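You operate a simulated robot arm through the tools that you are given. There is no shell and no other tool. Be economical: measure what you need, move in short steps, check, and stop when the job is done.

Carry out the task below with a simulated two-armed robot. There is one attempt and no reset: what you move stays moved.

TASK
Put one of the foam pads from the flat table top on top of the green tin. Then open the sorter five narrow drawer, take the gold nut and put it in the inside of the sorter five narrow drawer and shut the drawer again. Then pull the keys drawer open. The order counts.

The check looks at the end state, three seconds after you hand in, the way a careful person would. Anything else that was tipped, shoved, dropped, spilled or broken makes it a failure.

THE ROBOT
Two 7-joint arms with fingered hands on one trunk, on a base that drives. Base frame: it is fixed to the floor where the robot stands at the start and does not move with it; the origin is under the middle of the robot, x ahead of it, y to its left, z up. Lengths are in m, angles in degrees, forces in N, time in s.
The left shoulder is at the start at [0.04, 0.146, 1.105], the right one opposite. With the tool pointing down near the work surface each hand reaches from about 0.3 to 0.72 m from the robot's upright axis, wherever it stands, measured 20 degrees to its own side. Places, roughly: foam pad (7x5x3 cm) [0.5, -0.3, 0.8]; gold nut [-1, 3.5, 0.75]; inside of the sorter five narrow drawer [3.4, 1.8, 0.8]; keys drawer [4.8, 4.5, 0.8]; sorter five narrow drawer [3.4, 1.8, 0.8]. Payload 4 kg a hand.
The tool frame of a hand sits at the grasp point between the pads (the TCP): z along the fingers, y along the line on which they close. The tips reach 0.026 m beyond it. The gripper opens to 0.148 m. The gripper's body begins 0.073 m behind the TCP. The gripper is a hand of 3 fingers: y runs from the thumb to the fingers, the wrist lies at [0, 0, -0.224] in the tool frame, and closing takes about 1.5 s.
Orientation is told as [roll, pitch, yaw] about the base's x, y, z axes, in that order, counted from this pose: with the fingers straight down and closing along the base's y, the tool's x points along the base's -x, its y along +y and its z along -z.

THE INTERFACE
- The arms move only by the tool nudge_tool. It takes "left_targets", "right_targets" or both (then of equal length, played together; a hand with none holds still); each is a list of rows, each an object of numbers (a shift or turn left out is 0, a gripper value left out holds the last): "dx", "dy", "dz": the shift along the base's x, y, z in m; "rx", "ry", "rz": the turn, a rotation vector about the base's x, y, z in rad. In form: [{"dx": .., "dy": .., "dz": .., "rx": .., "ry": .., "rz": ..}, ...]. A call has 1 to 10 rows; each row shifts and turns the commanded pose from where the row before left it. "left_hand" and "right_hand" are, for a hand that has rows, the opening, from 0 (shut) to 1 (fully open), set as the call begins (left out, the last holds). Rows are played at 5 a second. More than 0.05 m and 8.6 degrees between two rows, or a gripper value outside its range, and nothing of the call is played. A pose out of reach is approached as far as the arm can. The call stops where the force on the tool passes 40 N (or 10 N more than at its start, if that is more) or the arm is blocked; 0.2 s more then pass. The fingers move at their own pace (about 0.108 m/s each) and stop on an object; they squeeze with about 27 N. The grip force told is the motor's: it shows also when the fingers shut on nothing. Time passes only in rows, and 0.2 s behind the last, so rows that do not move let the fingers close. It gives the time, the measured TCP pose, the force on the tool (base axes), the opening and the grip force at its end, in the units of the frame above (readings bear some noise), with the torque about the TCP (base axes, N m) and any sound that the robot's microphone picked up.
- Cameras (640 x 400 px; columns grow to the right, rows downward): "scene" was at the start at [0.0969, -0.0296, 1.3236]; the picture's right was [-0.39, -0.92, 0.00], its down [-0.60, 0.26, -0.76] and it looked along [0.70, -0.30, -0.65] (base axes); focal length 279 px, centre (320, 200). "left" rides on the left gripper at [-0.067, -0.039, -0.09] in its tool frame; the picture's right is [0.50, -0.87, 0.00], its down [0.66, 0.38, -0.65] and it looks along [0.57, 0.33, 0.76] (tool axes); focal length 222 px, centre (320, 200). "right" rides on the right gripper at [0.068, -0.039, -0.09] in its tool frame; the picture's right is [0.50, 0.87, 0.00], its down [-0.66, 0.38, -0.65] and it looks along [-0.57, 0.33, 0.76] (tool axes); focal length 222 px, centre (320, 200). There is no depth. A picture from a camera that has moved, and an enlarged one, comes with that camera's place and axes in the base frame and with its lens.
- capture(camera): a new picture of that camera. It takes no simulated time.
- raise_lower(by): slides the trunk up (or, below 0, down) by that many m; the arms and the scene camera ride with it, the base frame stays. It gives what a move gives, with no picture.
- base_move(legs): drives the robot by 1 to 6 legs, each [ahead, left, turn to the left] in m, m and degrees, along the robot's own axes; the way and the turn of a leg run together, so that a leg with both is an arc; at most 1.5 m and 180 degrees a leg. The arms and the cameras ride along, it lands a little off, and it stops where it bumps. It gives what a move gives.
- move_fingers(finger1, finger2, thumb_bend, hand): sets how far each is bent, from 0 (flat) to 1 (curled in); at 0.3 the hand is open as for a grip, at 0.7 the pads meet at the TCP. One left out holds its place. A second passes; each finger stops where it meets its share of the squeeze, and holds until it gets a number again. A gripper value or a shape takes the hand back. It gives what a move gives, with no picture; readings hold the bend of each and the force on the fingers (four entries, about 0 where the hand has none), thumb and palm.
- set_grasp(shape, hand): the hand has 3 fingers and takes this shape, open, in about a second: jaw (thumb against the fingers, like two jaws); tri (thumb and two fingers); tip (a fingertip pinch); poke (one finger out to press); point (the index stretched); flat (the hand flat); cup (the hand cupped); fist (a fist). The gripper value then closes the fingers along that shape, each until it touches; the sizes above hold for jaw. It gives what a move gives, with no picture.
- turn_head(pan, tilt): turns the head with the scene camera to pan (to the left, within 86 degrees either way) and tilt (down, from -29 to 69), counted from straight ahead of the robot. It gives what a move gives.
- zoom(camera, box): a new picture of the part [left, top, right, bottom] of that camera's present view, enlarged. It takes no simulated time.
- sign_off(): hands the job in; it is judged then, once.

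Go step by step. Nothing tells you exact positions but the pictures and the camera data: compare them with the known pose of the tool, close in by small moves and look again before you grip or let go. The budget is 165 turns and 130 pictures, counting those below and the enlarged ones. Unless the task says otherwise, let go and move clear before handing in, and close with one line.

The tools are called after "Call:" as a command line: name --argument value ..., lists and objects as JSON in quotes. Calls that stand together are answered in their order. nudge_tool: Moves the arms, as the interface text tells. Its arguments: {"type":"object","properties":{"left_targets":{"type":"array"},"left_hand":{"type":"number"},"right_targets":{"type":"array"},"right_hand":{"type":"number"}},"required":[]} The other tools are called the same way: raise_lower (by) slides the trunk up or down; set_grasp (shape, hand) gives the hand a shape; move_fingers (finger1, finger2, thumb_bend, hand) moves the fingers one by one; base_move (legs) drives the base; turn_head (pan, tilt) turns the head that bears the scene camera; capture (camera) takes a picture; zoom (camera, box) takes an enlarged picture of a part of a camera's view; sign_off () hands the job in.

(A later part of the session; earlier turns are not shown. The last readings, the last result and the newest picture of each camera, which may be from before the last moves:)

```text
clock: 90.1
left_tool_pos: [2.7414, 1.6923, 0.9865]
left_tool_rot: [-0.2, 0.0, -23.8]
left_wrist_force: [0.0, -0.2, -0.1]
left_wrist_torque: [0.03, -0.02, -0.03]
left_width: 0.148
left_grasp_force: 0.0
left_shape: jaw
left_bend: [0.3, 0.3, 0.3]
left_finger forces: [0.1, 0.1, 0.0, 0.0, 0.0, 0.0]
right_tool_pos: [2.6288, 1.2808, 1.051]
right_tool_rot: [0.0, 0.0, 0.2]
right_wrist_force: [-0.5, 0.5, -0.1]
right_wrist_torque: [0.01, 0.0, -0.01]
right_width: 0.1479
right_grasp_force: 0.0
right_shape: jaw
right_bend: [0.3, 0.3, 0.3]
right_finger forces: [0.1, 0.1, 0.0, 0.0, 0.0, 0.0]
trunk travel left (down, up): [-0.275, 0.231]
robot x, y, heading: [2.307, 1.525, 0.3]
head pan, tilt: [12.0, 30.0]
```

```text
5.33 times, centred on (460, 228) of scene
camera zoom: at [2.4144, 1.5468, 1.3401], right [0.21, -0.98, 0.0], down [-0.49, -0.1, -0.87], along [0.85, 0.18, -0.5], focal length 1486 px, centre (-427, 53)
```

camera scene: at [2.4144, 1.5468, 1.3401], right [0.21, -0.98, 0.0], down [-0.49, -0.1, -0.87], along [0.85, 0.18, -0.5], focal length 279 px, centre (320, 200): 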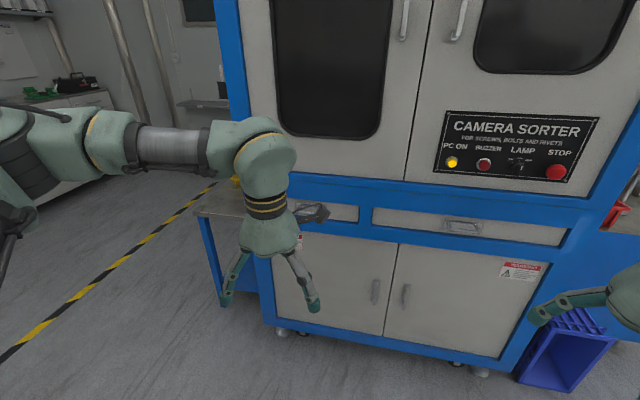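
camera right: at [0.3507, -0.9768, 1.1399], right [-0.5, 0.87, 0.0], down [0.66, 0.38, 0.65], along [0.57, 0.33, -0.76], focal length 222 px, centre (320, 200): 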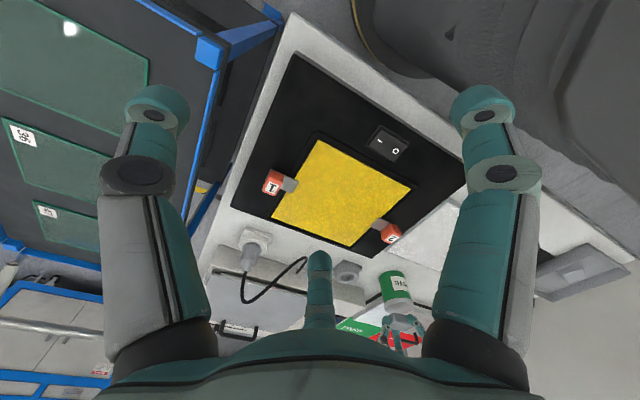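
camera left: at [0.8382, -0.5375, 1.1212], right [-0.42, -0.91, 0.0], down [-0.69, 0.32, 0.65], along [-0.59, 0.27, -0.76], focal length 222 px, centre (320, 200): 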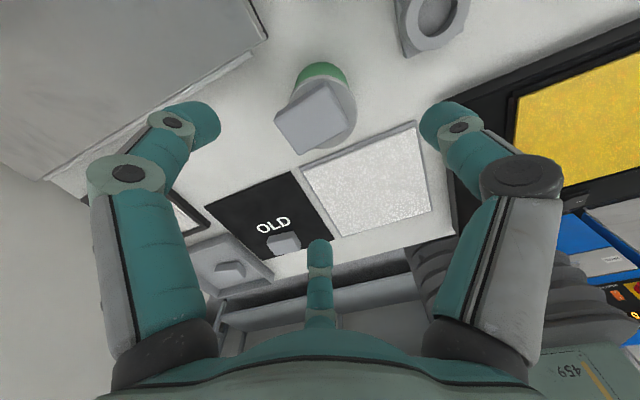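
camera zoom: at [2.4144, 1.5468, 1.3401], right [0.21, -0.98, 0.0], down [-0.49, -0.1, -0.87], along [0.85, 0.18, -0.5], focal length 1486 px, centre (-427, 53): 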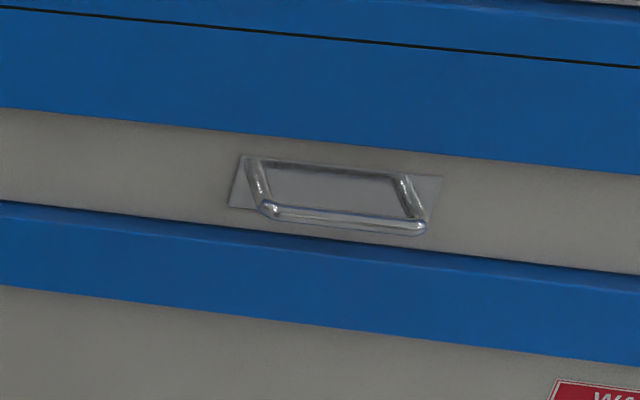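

It's a standing bail handle: a horizontal rod on two posts. I'll grip it with the tool pointing forward, thumb below. I'll lower the trunk and turn the left hand forward in stages.

Call:
raise_lower --by -0.18

Call:
nudge_tool --left_targets '[{"rz": 0.14, "dx": 0.02}, {"rz": 0.14, "dx": 0.02}, {"rz": 0.13, "dx": 0.02}, {"ry": -0.14, "dx": 0.02}, {"ry": -0.14, "dx": 0.02}, {"ry": -0.14, "dx": 0.02}, {"ry": -0.14, "dx": 0.02}, {"ry": -0.14, "dx": 0.02}, {"ry": -0.14, "dx": 0.02}, {"ry": -0.14, "dx": 0.02}]'

```text
clock: 92.1
left_tool_pos: [2.7409, 1.6921, 0.8066]
left_tool_rot: [-0.2, -0.1, -23.9]
left_wrist_force: [-0.5, 0.0, 0.0]
left_wrist_torque: [-0.02, -0.01, -0.01]
left_width: 0.148
left_grasp_force: 0.1
left_shape: jaw
left_bend: [0.3, 0.3, 0.3]
left_finger forces: [0.0, 0.1, 0.1, 0.0, 0.1, 0.0]
right_tool_pos: [2.6273, 1.2812, 0.8696]
right_tool_rot: [0.0, -0.2, 0.2]
right_wrist_force: [-0.7, 0.2, 0.4]
right_wrist_torque: [0.0, 0.03, 0.01]
right_width: 0.1477
right_grasp_force: 0.1
right_shape: jaw
right_bend: [0.3, 0.3, 0.3]
right_finger forces: [0.1, 0.1, 0.1, 0.0, 0.1, 0.0]
trunk travel left (down, up): [-0.095, 0.411]
robot x, y, heading: [2.3074, 1.5229, 0.1]
head pan, tilt: [12.0, 30.0]
```

```text
clock: 94.3
left_tool_pos: [2.9417, 1.6934, 0.8083]
left_tool_rot: [0.3, -56.3, -0.6]
left_wrist_force: [-0.1, -0.1, -0.5]
left_wrist_torque: [0.01, -0.02, 0.02]
left_width: 0.1482
left_grasp_force: 0.1
left_shape: jaw
left_bend: [0.3, 0.3, 0.3]
left_finger forces: [0.0, 0.1, 0.0, 0.0, 0.1, 0.0]
right_tool_pos: [2.6272, 1.2806, 0.8709]
right_tool_rot: [0.0, -0.1, 0.1]
right_wrist_force: [-0.2, 0.5, 0.2]
right_wrist_torque: [0.03, 0.0, 0.02]
right_width: 0.1477
right_grasp_force: 0.1
right_shape: jaw
right_bend: [0.3, 0.3, 0.3]
right_finger forces: [0.0, 0.0, 0.0, 0.1, 0.0, 0.1]
trunk travel left (down, up): [-0.095, 0.411]
robot x, y, heading: [2.3042, 1.5223, 0.3]
head pan, tilt: [12.0, 30.0]
```

That works smoothly. I'll finish the pitch and begin rolling.

Call:
nudge_tool --left_targets '[{"ry": -0.14}, {"ry": -0.14}, {"ry": -0.14}, {"rx": 0.14}, {"rx": 0.14}, {"rx": 0.14}, {"rx": 0.14}, {"rx": 0.14}, {"rx": 0.14}]'

Call:
capture --camera "scene"

```text
clock: 96.3
left_tool_pos: [2.9412, 1.6918, 0.8058]
left_tool_rot: [63.4, -33.1, -48.3]
left_wrist_force: [-0.1, 0.0, 0.0]
left_wrist_torque: [-0.01, 0.0, 0.0]
left_width: 0.1475
left_grasp_force: 0.0
left_shape: jaw
left_bend: [0.3, 0.3, 0.3]
left_finger forces: [0.0, 0.0, 0.0, 0.0, 0.0, 0.0]
left hand out of reach, approached as far as the arm can: row 1, 2, 3
right_tool_pos: [2.6282, 1.2795, 0.8705]
right_tool_rot: [0.1, -0.1, 0.2]
right_wrist_force: [-0.5, 0.3, -0.4]
right_wrist_torque: [-0.02, 0.0, 0.02]
right_width: 0.1479
right_grasp_force: 0.1
right_shape: jaw
right_bend: [0.3, 0.3, 0.3]
right_finger forces: [0.0, 0.0, 0.0, 0.0, 0.0, 0.1]
trunk travel left (down, up): [-0.095, 0.411]
robot x, y, heading: [2.3084, 1.5276, 0.3]
head pan, tilt: [12.0, 30.0]
```

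```text
76 pictures are left
camera scene: at [2.4144, 1.5462, 1.1595], right [0.21, -0.98, 0.0], down [-0.49, -0.1, -0.87], along [0.85, 0.18, -0.5], focal length 279 px, centre (320, 200)
```

scene: 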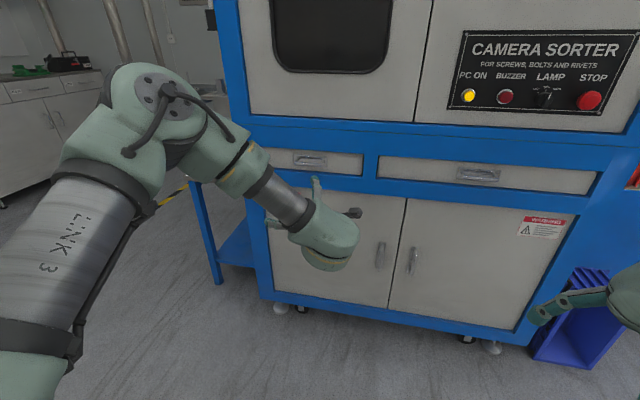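

The handle triangulates to about (3.20, 1.745, 0.83). I'll correct the hand so it points forward with the thumb below.

Call:
nudge_tool --left_targets '[{"rz": -0.145}, {"rz": -0.145}, {"rz": -0.145}, {"rx": 0.123, "rz": -0.05}, {"rx": 0.123, "rz": -0.05}, {"rx": 0.123, "rz": -0.05}, {"rx": 0.123, "rz": -0.05}, {"rx": 0.123, "rz": -0.05}]'

Call:
capture --camera "left"

Call:
capture --camera "scene"

```text
clock: 98.1
left_tool_pos: [2.9773, 1.6484, 0.8739]
left_tool_rot: [68.4, 1.7, -89.4]
left_wrist_force: [0.0, 0.4, -1.2]
left_wrist_torque: [-0.01, -0.01, 0.01]
left_width: 0.148
left_grasp_force: 0.1
left_shape: jaw
left_bend: [0.3, 0.3, 0.3]
left_finger forces: [0.0, 0.1, 0.0, 0.1, 0.0, 0.0]
left hand out of reach, approached as far as the arm can: row 1, 2, 3, 4, 6, 8
right_tool_pos: [2.6285, 1.2799, 0.871]
right_tool_rot: [-0.1, -0.1, 0.1]
right_wrist_force: [0.3, 1.2, 0.5]
right_wrist_torque: [-0.02, 0.0, 0.01]
right_width: 0.148
right_grasp_force: 0.1
right_shape: jaw
right_bend: [0.3, 0.3, 0.3]
right_finger forces: [0.0, 0.0, 0.0, 0.1, 0.0, 0.0]
trunk travel left (down, up): [-0.095, 0.411]
robot x, y, heading: [2.3094, 1.5237, 0.3]
head pan, tilt: [12.0, 30.0]
```

```text
75 pictures are left
camera left: at [2.8798, 1.579, 0.8677], right [-0.33, 0.52, -0.79], down [-0.48, 0.63, 0.61], along [0.82, 0.57, 0.04], focal length 222 px, centre (320, 200)
```

left: 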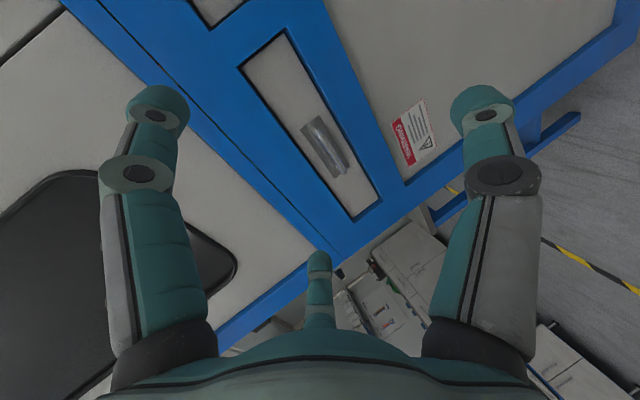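

```text
74 pictures are left
camera scene: at [2.4143, 1.5468, 1.1595], right [0.21, -0.98, 0.0], down [-0.49, -0.11, -0.87], along [0.85, 0.18, -0.5], focal length 279 px, centre (320, 200)
```

scene: 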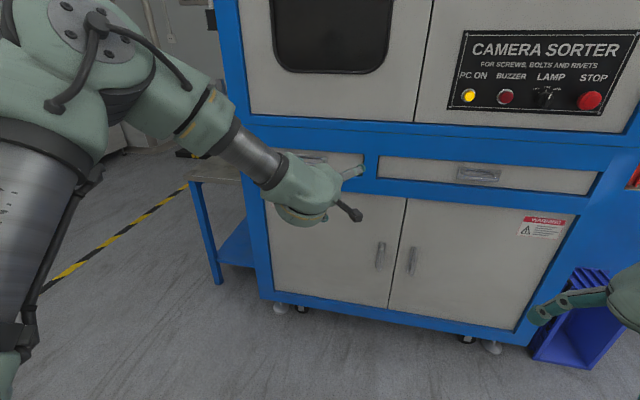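

The hand now points forward and slightly down, thumb below. The left camera agrees on the handle at about (3.20, 1.735, 0.828). I'll bring the base in so the hand lines up just short of it.

Call:
base_move --legs '[[0.12, 0.085, 0]]'

Call:
capture --camera "left"

Call:
capture --camera "scene"

```text
clock: 99.5
left_tool_pos: [3.0977, 1.7352, 0.874]
left_tool_rot: [68.3, 1.5, -89.3]
left_wrist_force: [-0.3, 0.3, -0.8]
left_wrist_torque: [0.0, -0.02, 0.01]
left_width: 0.1477
left_grasp_force: 0.1
left_shape: jaw
left_bend: [0.3, 0.3, 0.3]
left_finger forces: [0.0, 0.0, 0.0, 0.0, 0.0, 0.1]
right_tool_pos: [2.7478, 1.3677, 0.8703]
right_tool_rot: [0.0, -0.1, 0.2]
right_wrist_force: [0.2, 0.4, 0.0]
right_wrist_torque: [-0.06, 0.04, 0.02]
right_width: 0.1481
right_grasp_force: 0.0
right_shape: jaw
right_bend: [0.3, 0.3, 0.3]
right_finger forces: [0.1, 0.0, 0.1, 0.0, 0.0, 0.0]
trunk travel left (down, up): [-0.095, 0.411]
robot x, y, heading: [2.4313, 1.6087, 0.5]
head pan, tilt: [12.0, 30.0]
```

```text
73 pictures are left
camera left: at [2.9997, 1.6659, 0.8672], right [-0.33, 0.52, -0.79], down [-0.48, 0.63, 0.61], along [0.82, 0.58, 0.04], focal length 222 px, centre (320, 200)
```

left: 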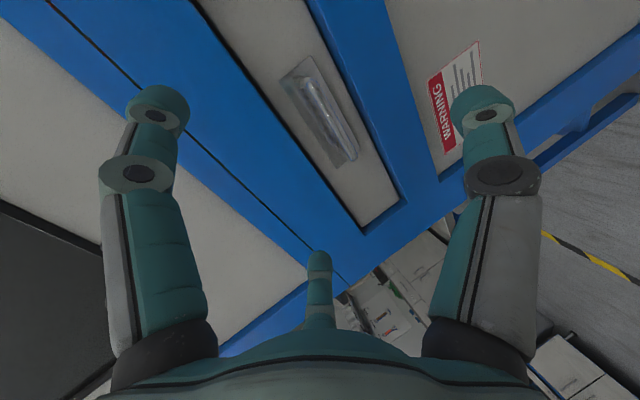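

```text
72 pictures are left
camera scene: at [2.5346, 1.6336, 1.1594], right [0.21, -0.98, 0.0], down [-0.49, -0.11, -0.87], along [0.85, 0.18, -0.5], focal length 279 px, centre (320, 200)
```

scene: 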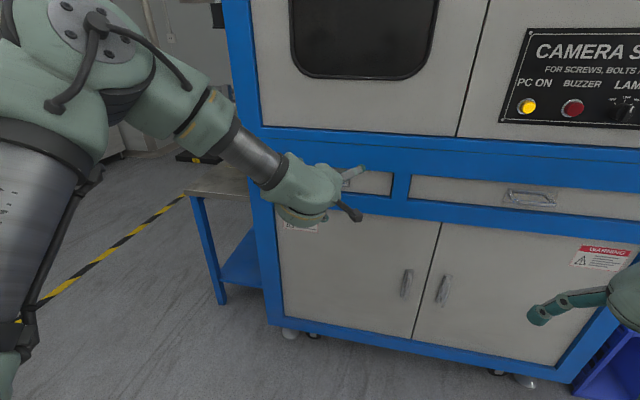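

The bar is around (3.215, 1.745, 0.822). I'll advance along the hand's axis.

Call:
nudge_tool --left_targets '[{"dx": 0.02, "dy": 0.004, "dz": -0.009}, {"dx": 0.02, "dy": 0.004, "dz": -0.009}, {"dx": 0.02, "dz": -0.009}, {"dx": 0.015, "dz": -0.007}, {}]'

Call:
capture --camera "left"

Call:
zoom --camera "scene" --box '[260, 130, 420, 250]'

```text
clock: 100.7
left_tool_pos: [3.1725, 1.7422, 0.8388]
left_tool_rot: [68.3, 1.6, -89.3]
left_wrist_force: [0.6, -0.3, 0.0]
left_wrist_torque: [0.03, -0.01, -0.01]
left_width: 0.148
left_grasp_force: 0.0
left_shape: jaw
left_bend: [0.3, 0.3, 0.3]
left_finger forces: [0.0, 0.0, 0.0, 0.0, 0.1, 0.0]
right_tool_pos: [2.7476, 1.3675, 0.8702]
right_tool_rot: [0.1, -0.3, 0.3]
right_wrist_force: [-0.7, 0.0, -0.2]
right_wrist_torque: [0.0, 0.0, 0.0]
right_width: 0.1476
right_grasp_force: 0.1
right_shape: jaw
right_bend: [0.3, 0.3, 0.3]
right_finger forces: [0.0, 0.1, 0.0, 0.1, 0.0, 0.1]
trunk travel left (down, up): [-0.095, 0.411]
robot x, y, heading: [2.4254, 1.6133, 0.1]
head pan, tilt: [12.0, 30.0]
```

```text
71 pictures are left
camera left: at [3.0743, 1.6728, 0.8337], right [-0.33, 0.52, -0.79], down [-0.48, 0.63, 0.61], along [0.82, 0.58, 0.04], focal length 222 px, centre (320, 200)
```

left: 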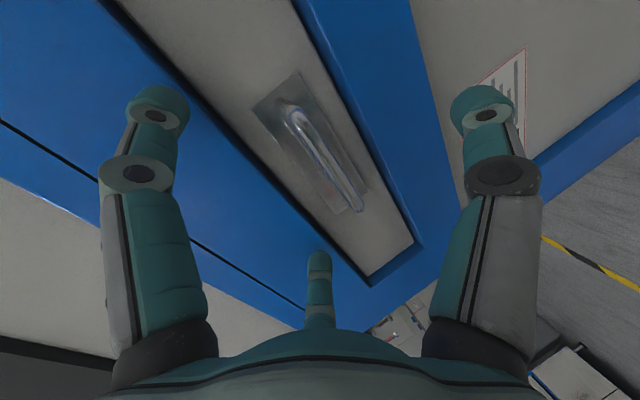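

```text
3.33 times, centred on (340, 190) of scene
camera zoom: at [2.5334, 1.6329, 1.1595], right [0.21, -0.98, 0.0], down [-0.49, -0.11, -0.87], along [0.85, 0.18, -0.5], focal length 929 px, centre (253, 233)
```

zoom: 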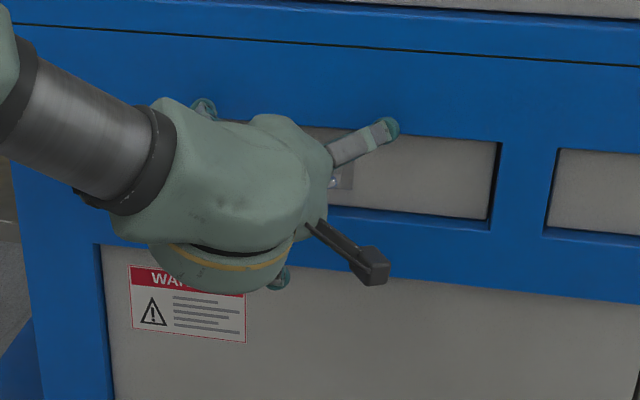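

Bar centre is about (3.22, 1.75, 0.817). I'll make the final approach.

Call:
nudge_tool --left_targets '[{"dx": 0.014, "dy": 0.004, "dz": -0.007}, {"dx": 0.012, "dy": 0.004, "dz": -0.006}, {"dx": 0.01, "dz": -0.005}, {}]'

Call:
capture --camera "left"

```text
clock: 101.1
left_tool_pos: [3.1801, 1.7445, 0.8318]
left_tool_rot: [68.1, 1.4, -89.6]
left_wrist_force: [-28.2, 0.4, 2.9]
left_wrist_torque: [0.0, -1.17, -0.22]
left_width: 0.1482
left_grasp_force: 0.1
left_shape: jaw
left_bend: [0.26, 0.27, 0.3]
left_finger forces: [15.6, 12.8, 0.0, 0.0, 0.0, 0.1]
right_tool_pos: [2.7441, 1.3679, 0.8717]
right_tool_rot: [0.0, -0.4, 0.4]
right_wrist_force: [0.6, -0.3, 0.3]
right_wrist_torque: [0.03, 0.03, 0.01]
right_width: 0.1478
right_grasp_force: 0.1
right_shape: jaw
right_bend: [0.3, 0.3, 0.3]
right_finger forces: [0.0, 0.0, 0.1, 0.0, 0.0, 0.0]
trunk travel left (down, up): [-0.095, 0.411]
robot x, y, heading: [2.4228, 1.6131, 0.3]
head pan, tilt: [12.0, 30.0]
stopped in row 2 (left hand): the force on the tool passed its limit at 45 N (the readings are from after the stop); the commanded pose is now the measured one
```

```text
69 pictures are left
camera left: at [3.0818, 1.6755, 0.8268], right [-0.33, 0.52, -0.79], down [-0.47, 0.64, 0.61], along [0.82, 0.57, 0.04], focal length 222 px, centre (320, 200)
```

left: 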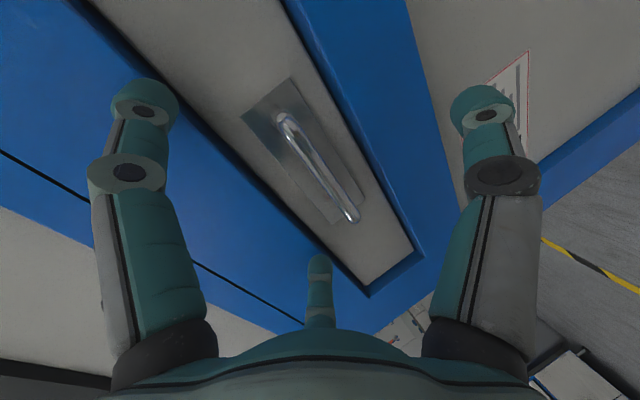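

The upper fingertips touch the blue frame while wide open. I'll back off, narrow the hand and approach again.

Call:
nudge_tool --left_targets '[{"dx": -0.015, "dz": 0.005}, {"dx": -0.01, "dy": 0.003, "dz": 0.002}, {}, {}, {}, {}, {}, {}]' --left_hand 0.4

Call:
capture --camera "left"

```text
clock: 102.9
left_tool_pos: [3.1592, 1.7484, 0.8355]
left_tool_rot: [68.0, 1.5, -89.4]
left_wrist_force: [-0.3, 0.3, 0.0]
left_wrist_torque: [0.02, 0.0, 0.01]
left_width: 0.0597
left_grasp_force: 0.1
left_shape: jaw
left_bend: [0.77, 0.77, 0.7]
left_finger forces: [0.0, 0.1, 0.0, 0.0, 0.1, 0.0]
right_tool_pos: [2.7464, 1.368, 0.8707]
right_tool_rot: [0.0, -0.1, 0.3]
right_wrist_force: [-0.5, 0.1, 0.0]
right_wrist_torque: [-0.02, 0.0, -0.01]
right_width: 0.1477
right_grasp_force: 0.0
right_shape: jaw
right_bend: [0.3, 0.3, 0.3]
right_finger forces: [0.0, 0.0, 0.0, 0.0, 0.0, 0.0]
trunk travel left (down, up): [-0.095, 0.411]
robot x, y, heading: [2.4242, 1.6132, 0.4]
head pan, tilt: [12.0, 30.0]
```

```text
68 pictures are left
camera left: at [3.0616, 1.6791, 0.8311], right [-0.33, 0.52, -0.79], down [-0.47, 0.64, 0.61], along [0.82, 0.57, 0.03], focal length 222 px, centre (320, 200)
```

left: 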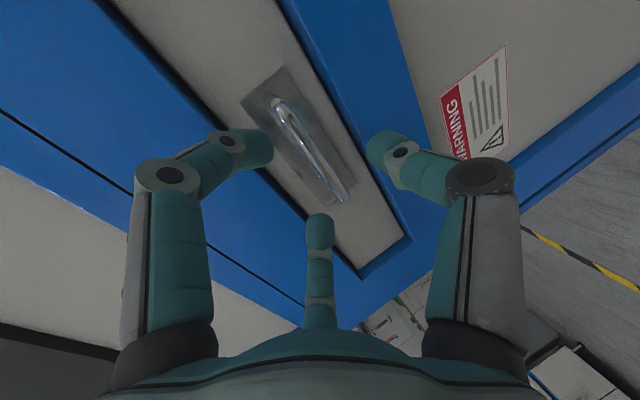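

Now I'll advance with the narrowed hand; the bar lies between the upper fingers and the thumb.

Call:
nudge_tool --left_targets '[{"dx": 0.015, "dy": 0.004, "dz": -0.005}, {"dx": 0.015, "dy": 0.004, "dz": -0.005}, {"dx": 0.01, "dz": -0.003}, {"dx": 0.008, "dz": -0.002}, {}]'

Call:
capture --camera "left"

```text
clock: 104.1
left_tool_pos: [3.2019, 1.7557, 0.8271]
left_tool_rot: [68.4, 1.5, -89.6]
left_wrist_force: [-38.9, -0.3, 9.9]
left_wrist_torque: [-0.01, -0.53, -0.01]
left_width: 0.0605
left_grasp_force: 0.1
left_shape: jaw
left_bend: [0.81, 0.8, 0.7]
left_finger forces: [19.7, 18.6, 0.1, 0.0, 0.1, 0.0]
right_tool_pos: [2.7423, 1.3667, 0.8713]
right_tool_rot: [0.0, -0.5, 0.3]
right_wrist_force: [0.0, 0.0, -0.2]
right_wrist_torque: [0.02, -0.03, -0.01]
right_width: 0.1481
right_grasp_force: 0.0
right_shape: jaw
right_bend: [0.3, 0.3, 0.3]
right_finger forces: [0.1, 0.1, 0.0, 0.1, 0.0, 0.1]
trunk travel left (down, up): [-0.095, 0.411]
robot x, y, heading: [2.4277, 1.6067, 0.3]
head pan, tilt: [12.0, 30.0]
```

```text
67 pictures are left
camera left: at [3.1044, 1.6874, 0.8215], right [-0.32, 0.52, -0.79], down [-0.47, 0.64, 0.61], along [0.82, 0.57, 0.04], focal length 222 px, centre (320, 200)
```

left: 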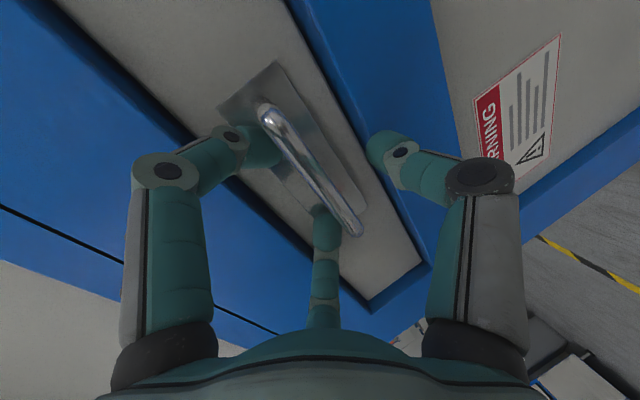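

The fingertips reach the drawer plate above the bar. I'll ease back slightly and close on the bar.

Call:
nudge_tool --left_targets '[{"dx": -0.004, "dz": -0.001}, {}, {}, {}, {}, {}]' --left_hand 0.0

Call:
capture --camera "left"

```text
clock: 105.5
left_tool_pos: [3.2055, 1.7574, 0.8183]
left_tool_rot: [67.8, 1.4, -89.5]
left_wrist_force: [-0.1, 0.3, -15.8]
left_wrist_torque: [0.01, -0.11, -0.02]
left_width: 0.0065
left_grasp_force: 26.4
left_shape: jaw
left_bend: [0.8, 0.8, 0.61]
left_finger forces: [0.0, 0.7, 0.0, 0.0, 12.5, 0.0]
right_tool_pos: [2.75, 1.3681, 0.8695]
right_tool_rot: [0.0, 0.0, 0.3]
right_wrist_force: [-0.1, 0.1, -0.4]
right_wrist_torque: [0.02, 0.03, -0.03]
right_width: 0.1478
right_grasp_force: 0.1
right_shape: jaw
right_bend: [0.3, 0.3, 0.3]
right_finger forces: [0.0, 0.1, 0.1, 0.0, 0.0, 0.0]
trunk travel left (down, up): [-0.095, 0.411]
robot x, y, heading: [2.425, 1.6141, 0.4]
head pan, tilt: [12.0, 30.0]
```

```text
66 pictures are left
camera left: at [3.1074, 1.6893, 0.8134], right [-0.33, 0.52, -0.79], down [-0.47, 0.64, 0.61], along [0.82, 0.57, 0.03], focal length 222 px, centre (320, 200)
```

left: 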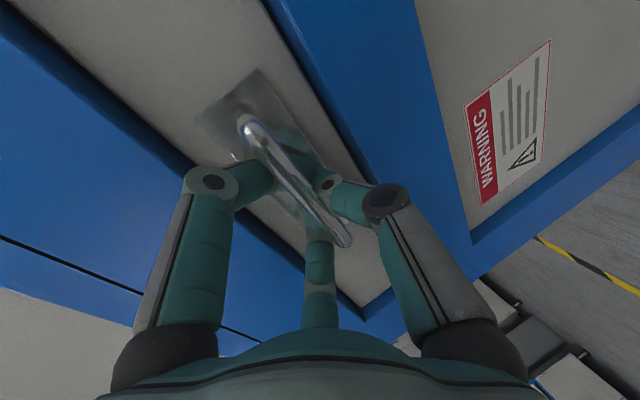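

The bar is caged between thumb and fingers. I'll pull by backing the base a little.

Call:
base_move --legs '[[-0.06, 0, 0]]'

Call:
capture --camera "left"

```text
clock: 106.5
left_tool_pos: [3.145, 1.7584, 0.8196]
left_tool_rot: [67.8, 1.4, -89.5]
left_wrist_force: [0.3, 0.8, -17.5]
left_wrist_torque: [0.01, -0.08, 0.0]
left_width: 0.006
left_grasp_force: 27.0
left_shape: jaw
left_bend: [0.8, 0.79, 0.6]
left_finger forces: [0.2, 0.2, 0.1, 0.1, 11.0, 0.0]
right_tool_pos: [2.6879, 1.3666, 0.8698]
right_tool_rot: [0.0, -0.1, 0.2]
right_wrist_force: [-0.4, -0.5, 0.2]
right_wrist_torque: [0.03, -0.01, -0.01]
right_width: 0.148
right_grasp_force: 0.2
right_shape: jaw
right_bend: [0.3, 0.3, 0.3]
right_finger forces: [0.0, 0.0, 0.0, 0.0, 0.0, 0.1]
trunk travel left (down, up): [-0.095, 0.411]
robot x, y, heading: [2.3631, 1.6091, 0.0]
head pan, tilt: [12.0, 30.0]
```

```text
65 pictures are left
camera left: at [3.0465, 1.6888, 0.8141], right [-0.33, 0.52, -0.79], down [-0.47, 0.64, 0.61], along [0.82, 0.57, 0.03], focal length 222 px, centre (320, 200)
```

left: 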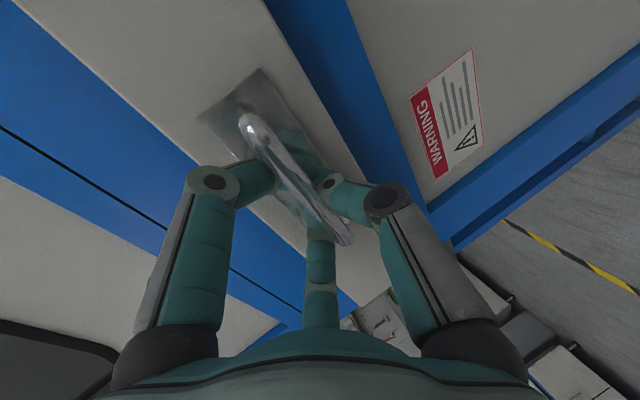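

The drawer follows. I'll pull it about 15 cm further.

Call:
base_move --legs '[[-0.15, 0, 0]]'

Call:
turn_head --pan 12 --tilt 35

Call:
capture --camera "scene"

```text
clock: 107.9
left_tool_pos: [2.9936, 1.7578, 0.8174]
left_tool_rot: [67.9, 1.4, -89.5]
left_wrist_force: [0.2, -0.6, -15.1]
left_wrist_torque: [0.0, -0.08, -0.01]
left_width: 0.0059
left_grasp_force: 26.8
left_shape: jaw
left_bend: [0.8, 0.79, 0.61]
left_finger forces: [0.5, 1.0, 0.1, 0.1, 9.1, 0.0]
right_tool_pos: [2.5381, 1.3665, 0.8703]
right_tool_rot: [0.0, -0.1, 0.3]
right_wrist_force: [-0.6, 0.2, 0.2]
right_wrist_torque: [0.01, 0.03, 0.03]
right_width: 0.1479
right_grasp_force: 0.1
right_shape: jaw
right_bend: [0.3, 0.3, 0.3]
right_finger forces: [0.0, 0.0, 0.0, 0.0, 0.0, 0.0]
trunk travel left (down, up): [-0.095, 0.411]
robot x, y, heading: [2.2156, 1.6076, 0.5]
head pan, tilt: [12.0, 30.0]
```

```text
clock: 108.5
left_tool_pos: [2.9921, 1.7576, 0.8167]
left_tool_rot: [67.7, 1.5, -89.6]
left_wrist_force: [-2.0, -0.6, -8.3]
left_wrist_torque: [0.09, -0.04, 0.02]
left_width: 0.0058
left_grasp_force: 26.9
left_shape: jaw
left_bend: [0.8, 0.79, 0.61]
left_finger forces: [1.0, 2.7, 0.0, 0.0, 7.0, 0.0]
right_tool_pos: [2.5382, 1.3677, 0.8696]
right_tool_rot: [0.0, -0.1, 0.3]
right_wrist_force: [0.0, -0.5, 0.2]
right_wrist_torque: [0.0, -0.04, 0.01]
right_width: 0.1481
right_grasp_force: 0.2
right_shape: jaw
right_bend: [0.3, 0.3, 0.3]
right_finger forces: [0.0, 0.0, 0.0, 0.0, 0.0, 0.1]
trunk travel left (down, up): [-0.095, 0.411]
robot x, y, heading: [2.2111, 1.6078, 0.3]
head pan, tilt: [12.0, 35.0]
```

```text
64 pictures are left
camera scene: at [2.3215, 1.6317, 1.1516], right [0.21, -0.98, 0.0], down [-0.56, -0.12, -0.82], along [0.8, 0.18, -0.57], focal length 279 px, centre (320, 200)
```

scene: 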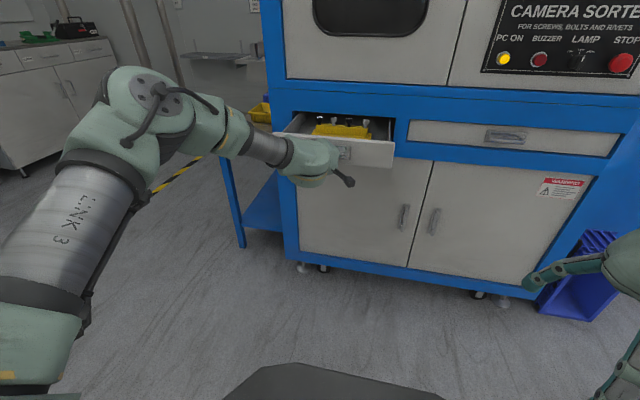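

The drawer is open about 20 cm and has a yellow bin inside. I'll release the handle and back away.

Call:
nudge_tool --left_targets '[{}, {}, {}, {}, {}]' --left_hand 0.5

Call:
capture --camera "left"

```text
clock: 109.7
left_tool_pos: [2.9929, 1.758, 0.8193]
left_tool_rot: [67.7, 1.5, -89.4]
left_wrist_force: [-0.1, 0.4, -0.8]
left_wrist_torque: [-0.01, 0.01, 0.0]
left_width: 0.0733
left_grasp_force: 0.0
left_shape: jaw
left_bend: [0.36, 0.36, 0.7]
left_finger forces: [0.0, 0.2, 0.1, 0.1, 0.1, 0.0]
right_tool_pos: [2.5371, 1.3672, 0.8691]
right_tool_rot: [-0.1, -0.1, 0.4]
right_wrist_force: [-0.4, 0.7, 0.7]
right_wrist_torque: [0.0, -0.01, 0.01]
right_width: 0.1479
right_grasp_force: 0.1
right_shape: jaw
right_bend: [0.3, 0.3, 0.3]
right_finger forces: [0.0, 0.0, 0.0, 0.1, 0.1, 0.0]
trunk travel left (down, up): [-0.095, 0.411]
robot x, y, heading: [2.2133, 1.6093, 0.3]
head pan, tilt: [12.0, 35.0]
```

```text
63 pictures are left
camera left: at [2.895, 1.6887, 0.8145], right [-0.33, 0.52, -0.79], down [-0.47, 0.64, 0.61], along [0.82, 0.57, 0.03], focal length 222 px, centre (320, 200)
```

left: 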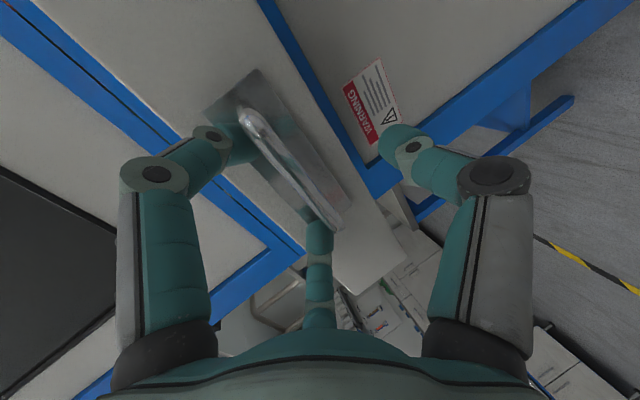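

Call:
nudge_tool --left_targets '[{"dx": -0.019, "dz": 0.0075}, {"dx": -0.019, "dz": 0.0075}, {"dx": -0.019, "dz": 0.0075}, {"dx": -0.019, "dz": 0.0075}]'

Call:
base_move --legs '[[-0.4, 0, 0]]'

Call:
capture --camera "scene"

```text
clock: 110.7
left_tool_pos: [2.9342, 1.7575, 0.8428]
left_tool_rot: [67.3, 1.6, -89.3]
left_wrist_force: [0.1, -0.1, -0.8]
left_wrist_torque: [0.03, -0.02, 0.0]
left_width: 0.0738
left_grasp_force: 0.1
left_shape: jaw
left_bend: [0.36, 0.36, 0.7]
left_finger forces: [0.0, 0.0, 0.1, 0.0, 0.1, 0.0]
left hand out of reach, approached as far as the arm can: row 4
right_tool_pos: [2.5381, 1.366, 0.8699]
right_tool_rot: [0.1, -0.1, 0.4]
right_wrist_force: [-1.4, 0.2, 0.3]
right_wrist_torque: [0.0, 0.01, -0.01]
right_width: 0.1478
right_grasp_force: 0.0
right_shape: jaw
right_bend: [0.3, 0.3, 0.3]
right_finger forces: [0.0, 0.1, 0.0, 0.0, 0.0, 0.0]
trunk travel left (down, up): [-0.095, 0.411]
robot x, y, heading: [2.2108, 1.6075, 0.4]
head pan, tilt: [12.0, 35.0]
```

```text
clock: 113.2
left_tool_pos: [2.5426, 1.7566, 0.8429]
left_tool_rot: [67.4, 1.6, -89.0]
left_wrist_force: [-0.2, -0.2, 0.8]
left_wrist_torque: [0.04, 0.01, -0.03]
left_width: 0.074
left_grasp_force: 0.1
left_shape: jaw
left_bend: [0.36, 0.36, 0.7]
left_finger forces: [0.0, 0.0, 0.0, 0.0, 0.0, 0.0]
right_tool_pos: [2.1469, 1.3648, 0.8689]
right_tool_rot: [0.0, -0.2, 0.8]
right_wrist_force: [0.0, 0.2, 0.2]
right_wrist_torque: [0.0, 0.0, 0.01]
right_width: 0.1481
right_grasp_force: 0.0
right_shape: jaw
right_bend: [0.3, 0.3, 0.3]
right_finger forces: [0.1, 0.1, 0.0, 0.0, 0.0, 0.0]
trunk travel left (down, up): [-0.095, 0.411]
robot x, y, heading: [1.8243, 1.604, 0.8]
head pan, tilt: [12.0, 35.0]
```

```text
62 pictures are left
camera scene: at [1.9278, 1.6285, 1.1517], right [0.22, -0.98, 0.0], down [-0.56, -0.13, -0.82], along [0.8, 0.18, -0.57], focal length 279 px, centre (320, 200)
```

scene: 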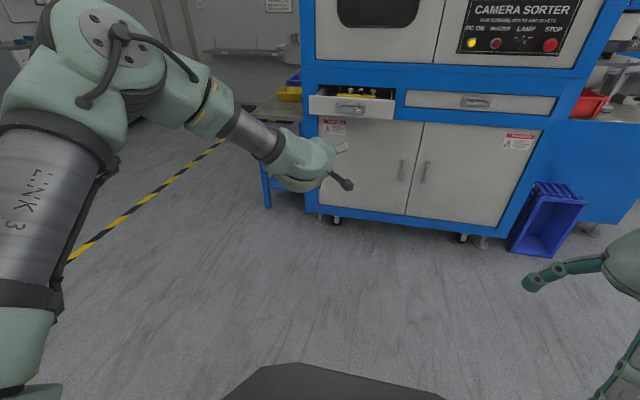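

The drawer is fully open at about 20 cm. I'll fold the left hand back to pointing down for the trip to the nut, and raise the trunk.

Call:
raise_lower --by 0.18

Call:
nudge_tool --left_targets '[{"ry": 0.145, "dx": -0.03}, {"ry": 0.145, "dx": -0.03}, {"ry": 0.145, "dx": -0.03}, {"ry": 0.145, "dx": -0.03}, {"ry": 0.145, "dx": -0.03}, {"ry": 0.145, "dx": -0.03}, {"ry": 0.145, "dx": -0.02}, {"ry": 0.145, "dx": -0.02}, {"dx": -0.02}]' --left_hand 1.0

```text
clock: 115.2
left_tool_pos: [2.5426, 1.7565, 1.024]
left_tool_rot: [67.5, 1.6, -89.1]
left_wrist_force: [-0.8, -0.2, 0.3]
left_wrist_torque: [-0.03, 0.01, 0.01]
left_width: 0.0734
left_grasp_force: 0.0
left_shape: jaw
left_bend: [0.36, 0.36, 0.7]
left_finger forces: [0.0, 0.1, 0.0, 0.0, 0.1, 0.1]
right_tool_pos: [2.1463, 1.3639, 1.0503]
right_tool_rot: [-0.1, -0.2, 0.5]
right_wrist_force: [0.2, 0.5, -0.7]
right_wrist_torque: [-0.03, 0.02, 0.01]
right_width: 0.1478
right_grasp_force: 0.1
right_shape: jaw
right_bend: [0.3, 0.3, 0.3]
right_finger forces: [0.1, 0.1, 0.1, 0.0, 0.0, 0.0]
trunk travel left (down, up): [-0.275, 0.231]
robot x, y, heading: [1.821, 1.6049, 1.0]
head pan, tilt: [12.0, 35.0]
```

```text
clock: 117.2
left_tool_pos: [2.3006, 1.7577, 1.024]
left_tool_rot: [0.8, 1.5, -91.1]
left_wrist_force: [0.4, -0.3, 0.5]
left_wrist_torque: [0.02, -0.01, -0.03]
left_width: 0.1479
left_grasp_force: 0.0
left_shape: jaw
left_bend: [0.3, 0.3, 0.3]
left_finger forces: [0.1, 0.0, 0.0, 0.0, 0.0, 0.1]
right_tool_pos: [2.1465, 1.3652, 1.052]
right_tool_rot: [0.1, -0.1, 0.6]
right_wrist_force: [0.2, -0.1, -0.2]
right_wrist_torque: [0.0, 0.0, -0.01]
right_width: 0.1481
right_grasp_force: 0.0
right_shape: jaw
right_bend: [0.3, 0.3, 0.3]
right_finger forces: [0.0, 0.1, 0.1, 0.0, 0.1, 0.0]
trunk travel left (down, up): [-0.275, 0.231]
robot x, y, heading: [1.8247, 1.605, 0.7]
head pan, tilt: [12.0, 35.0]
```

The fold worked well. I'll turn around and drive toward the bench with the nut.

Call:
base_move --legs '[[0, 0, 179], [1.0, -0.8, 0], [0.65, -0.75, 0]]'

Call:
turn_head --pan -10 --tilt 30

Call:
capture --camera "scene"

```text
clock: 135.7
left_tool_pos: [-0.2995, 3.0141, 1.024]
left_tool_rot: [0.9, 1.5, 87.7]
left_wrist_force: [0.5, -0.2, -0.5]
left_wrist_torque: [0.04, -0.01, 0.01]
left_width: 0.1479
left_grasp_force: 0.1
left_shape: jaw
left_bend: [0.3, 0.3, 0.3]
left_finger forces: [0.1, 0.1, 0.1, 0.0, 0.0, 0.1]
right_tool_pos: [-0.1365, 3.4033, 1.0503]
right_tool_rot: [0.1, -0.1, 179.4]
right_wrist_force: [0.0, 0.5, 0.4]
right_wrist_torque: [0.02, -0.01, 0.02]
right_width: 0.1479
right_grasp_force: 0.1
right_shape: jaw
right_bend: [0.3, 0.3, 0.3]
right_finger forces: [0.0, 0.0, 0.0, 0.0, 0.0, 0.0]
trunk travel left (down, up): [-0.275, 0.231]
robot x, y, heading: [0.184, 3.152, 179.3]
head pan, tilt: [12.0, 35.0]
```

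```text
clock: 136.6
left_tool_pos: [-0.2991, 3.0148, 1.0233]
left_tool_rot: [0.9, 1.4, 87.7]
left_wrist_force: [0.5, -0.4, 0.0]
left_wrist_torque: [0.04, -0.01, -0.03]
left_width: 0.1478
left_grasp_force: 0.2
left_shape: jaw
left_bend: [0.3, 0.3, 0.3]
left_finger forces: [0.0, 0.1, 0.1, 0.0, 0.0, 0.1]
right_tool_pos: [-0.1353, 3.4034, 1.0499]
right_tool_rot: [0.0, -0.1, 179.5]
right_wrist_force: [0.3, -0.1, -0.4]
right_wrist_torque: [0.0, 0.0, -0.02]
right_width: 0.1478
right_grasp_force: 0.0
right_shape: jaw
right_bend: [0.3, 0.3, 0.3]
right_finger forces: [0.1, 0.0, 0.1, 0.0, 0.0, 0.1]
trunk travel left (down, up): [-0.275, 0.231]
robot x, y, heading: [0.1808, 3.158, 179.3]
head pan, tilt: [-10.0, 30.0]
```

```text
61 pictures are left
camera scene: at [0.0723, 3.1761, 1.34], right [0.18, 0.98, 0.0], down [0.49, -0.09, -0.87], along [-0.85, 0.16, -0.5], focal length 279 px, centre (320, 200)
```

scene: 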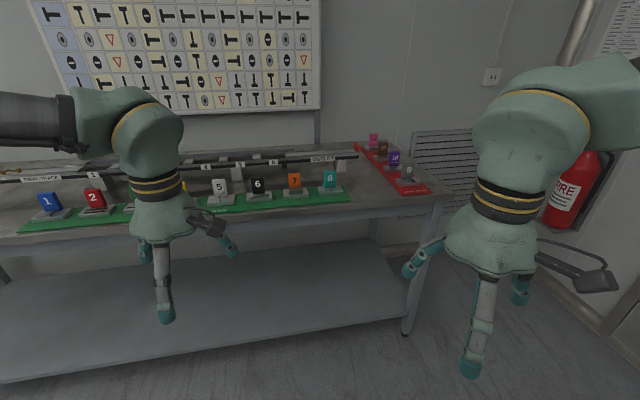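

The bench has numbered blocks on a green strip and others on a red strip. I'll zoom to find the gold nut.

Call:
zoom --camera "scene" --box '[180, 120, 450, 240]'

Call:
zoom --camera "scene" --box '[0, 130, 200, 250]'

```text
2.37 times, centred on (315, 180) of scene
camera zoom: at [0.0723, 3.1761, 1.34], right [0.18, 0.98, 0.0], down [0.49, -0.09, -0.87], along [-0.85, 0.16, -0.5], focal length 660 px, centre (332, 247)
```

zoom: 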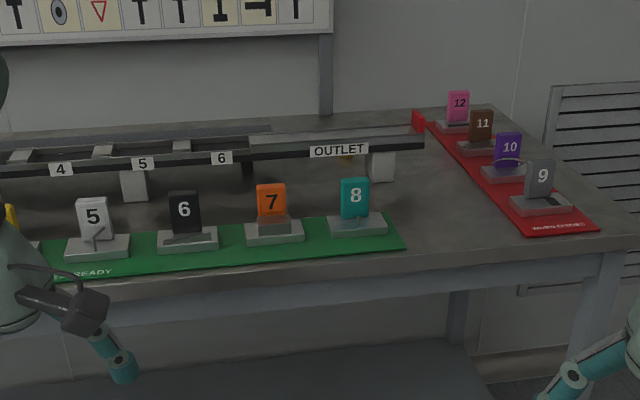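

```text
3.20 times, centred on (100, 190) of scene
camera zoom: at [0.0723, 3.1761, 1.34], right [0.18, 0.98, 0.0], down [0.49, -0.09, -0.87], along [-0.85, 0.16, -0.5], focal length 892 px, centre (1024, 232)
```

zoom: 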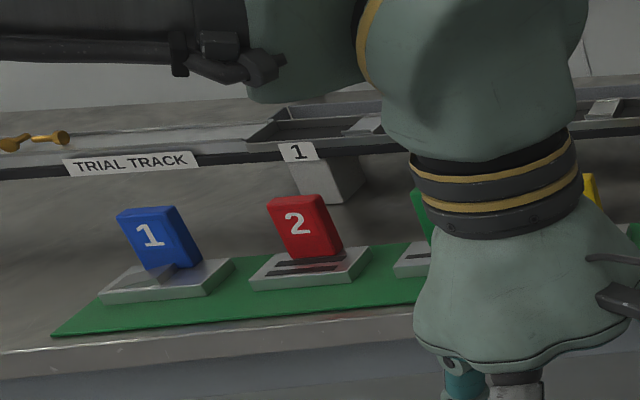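

Call:
zoom --camera "scene" --box '[300, 150, 400, 212]'

```text
6.40 times, centred on (350, 181) of scene
camera zoom: at [0.0723, 3.1761, 1.34], right [0.18, 0.98, 0.0], down [0.49, -0.09, -0.87], along [-0.85, 0.16, -0.5], focal length 1783 px, centre (128, 322)
```

zoom: 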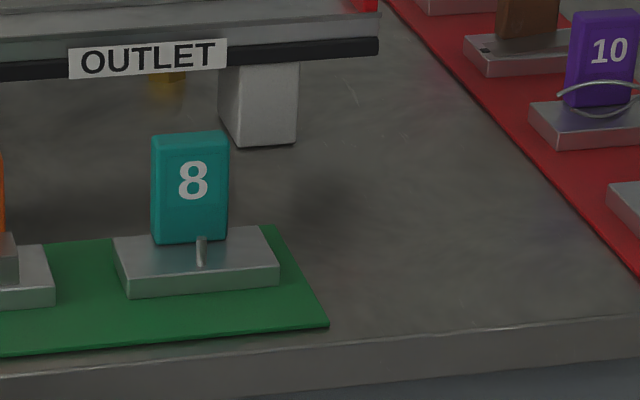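

There is something gold behind the track near the outlet. I'll raise the trunk and move closer for a view from above.

Call:
raise_lower --by 0.22

Call:
base_move --legs '[[0.35, 0, 0]]'

Call:
turn_head --pan -10 --tilt 40

Call:
capture --camera "scene"

Call:
capture --camera "right"

```text
clock: 138.9
left_tool_pos: [-0.3002, 3.0145, 1.2443]
left_tool_rot: [1.0, 1.5, 87.7]
left_wrist_force: [0.7, -0.8, -0.6]
left_wrist_torque: [0.0, -0.03, 0.02]
left_width: 0.1478
left_grasp_force: 0.1
left_shape: jaw
left_bend: [0.3, 0.3, 0.3]
left_finger forces: [0.0, 0.1, 0.1, 0.0, 0.0, 0.0]
right_tool_pos: [-0.1348, 3.4035, 1.2702]
right_tool_rot: [0.0, -0.2, 179.4]
right_wrist_force: [0.1, -0.2, -0.6]
right_wrist_torque: [0.04, -0.03, -0.01]
right_width: 0.1478
right_grasp_force: 0.1
right_shape: jaw
right_bend: [0.3, 0.3, 0.3]
right_finger forces: [0.1, 0.1, 0.0, 0.0, 0.0, 0.0]
trunk travel left (down, up): [-0.495, 0.011]
robot x, y, heading: [0.1808, 3.1552, 179.4]
head pan, tilt: [-10.0, 30.0]
```

```text
clock: 141.2
left_tool_pos: [-0.6474, 3.0161, 1.2446]
left_tool_rot: [1.0, 1.5, 87.9]
left_wrist_force: [-0.5, 0.1, 0.0]
left_wrist_torque: [-0.01, 0.0, -0.01]
left_width: 0.1479
left_grasp_force: 0.1
left_shape: jaw
left_bend: [0.3, 0.3, 0.3]
left_finger forces: [0.0, 0.0, 0.1, 0.0, 0.1, 0.0]
right_tool_pos: [-0.4835, 3.4064, 1.2715]
right_tool_rot: [0.0, -0.3, 179.7]
right_wrist_force: [1.0, -0.4, 0.0]
right_wrist_torque: [0.01, 0.01, 0.04]
right_width: 0.1478
right_grasp_force: 0.0
right_shape: jaw
right_bend: [0.3, 0.3, 0.3]
right_finger forces: [0.0, 0.0, 0.0, 0.0, 0.0, 0.1]
trunk travel left (down, up): [-0.495, 0.011]
robot x, y, heading: [-0.1691, 3.157, 180.0]
head pan, tilt: [-10.0, 30.0]
```

```text
clock: 141.9
left_tool_pos: [-0.6494, 3.016, 1.2435]
left_tool_rot: [0.9, 1.5, 87.9]
left_wrist_force: [-0.6, 0.3, -0.5]
left_wrist_torque: [0.02, -0.01, 0.0]
left_width: 0.1479
left_grasp_force: 0.0
left_shape: jaw
left_bend: [0.3, 0.3, 0.3]
left_finger forces: [0.0, 0.1, 0.0, 0.1, 0.0, 0.0]
right_tool_pos: [-0.487, 3.405, 1.2706]
right_tool_rot: [0.1, -0.1, 179.7]
right_wrist_force: [-0.2, 1.1, 0.4]
right_wrist_torque: [0.01, 0.03, -0.01]
right_width: 0.1476
right_grasp_force: 0.0
right_shape: jaw
right_bend: [0.3, 0.3, 0.3]
right_finger forces: [0.0, 0.1, 0.0, 0.1, 0.0, 0.0]
trunk travel left (down, up): [-0.495, 0.011]
robot x, y, heading: [-0.1665, 3.1581, 179.5]
head pan, tilt: [-10.0, 40.0]
```

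```text
57 pictures are left
camera scene: at [-0.2726, 3.1781, 1.5447], right [0.18, 0.98, 0.0], down [0.63, -0.12, -0.77], along [-0.75, 0.14, -0.64], focal length 279 px, centre (320, 200)
```

scene: 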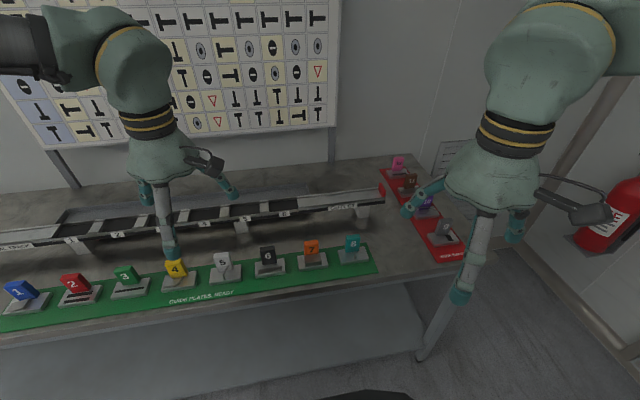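

```text
56 pictures are left
camera right: at [-0.4185, 3.4424, 1.3602], right [0.49, -0.87, 0.0], down [-0.66, -0.37, 0.66], along [-0.57, -0.32, -0.76], focal length 222 px, centre (320, 200)
```

right: 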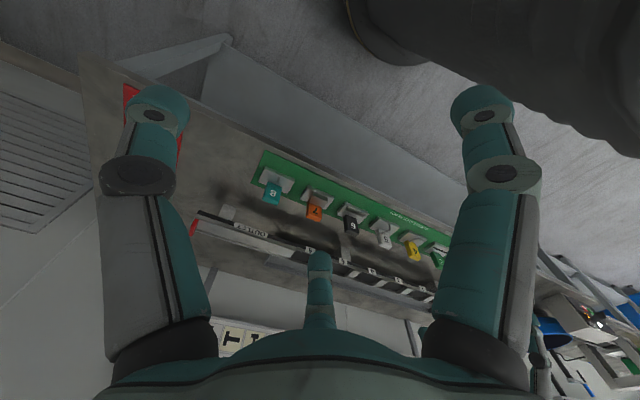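

Call:
zoom --camera "scene" --box '[200, 170, 400, 295]'

Call:
zoom --camera "scene" --box '[0, 180, 200, 305]'

```text
3.20 times, centred on (300, 232) of scene
camera zoom: at [-0.2726, 3.1781, 1.5447], right [0.18, 0.98, 0.0], down [0.63, -0.12, -0.77], along [-0.75, 0.14, -0.64], focal length 892 px, centre (384, 96)
```

zoom: 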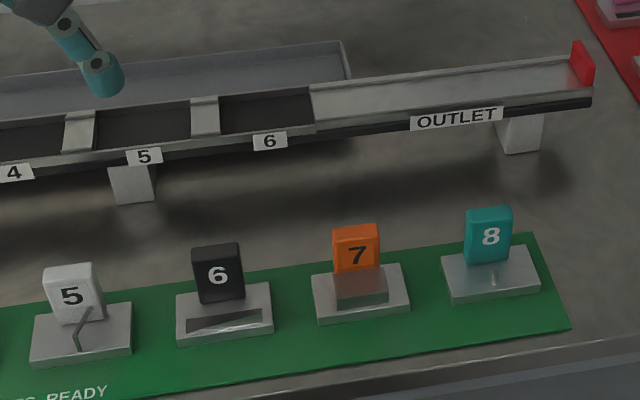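

```text
3.20 times, centred on (100, 242) of scene
camera zoom: at [-0.2726, 3.1781, 1.5447], right [0.18, 0.98, 0.0], down [0.63, -0.12, -0.77], along [-0.75, 0.14, -0.64], focal length 892 px, centre (1024, 64)
```

zoom: 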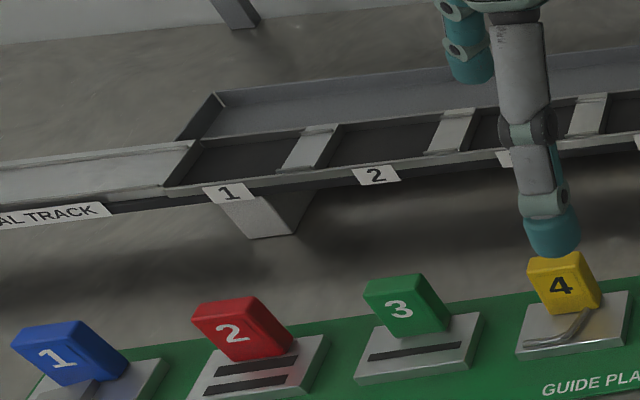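

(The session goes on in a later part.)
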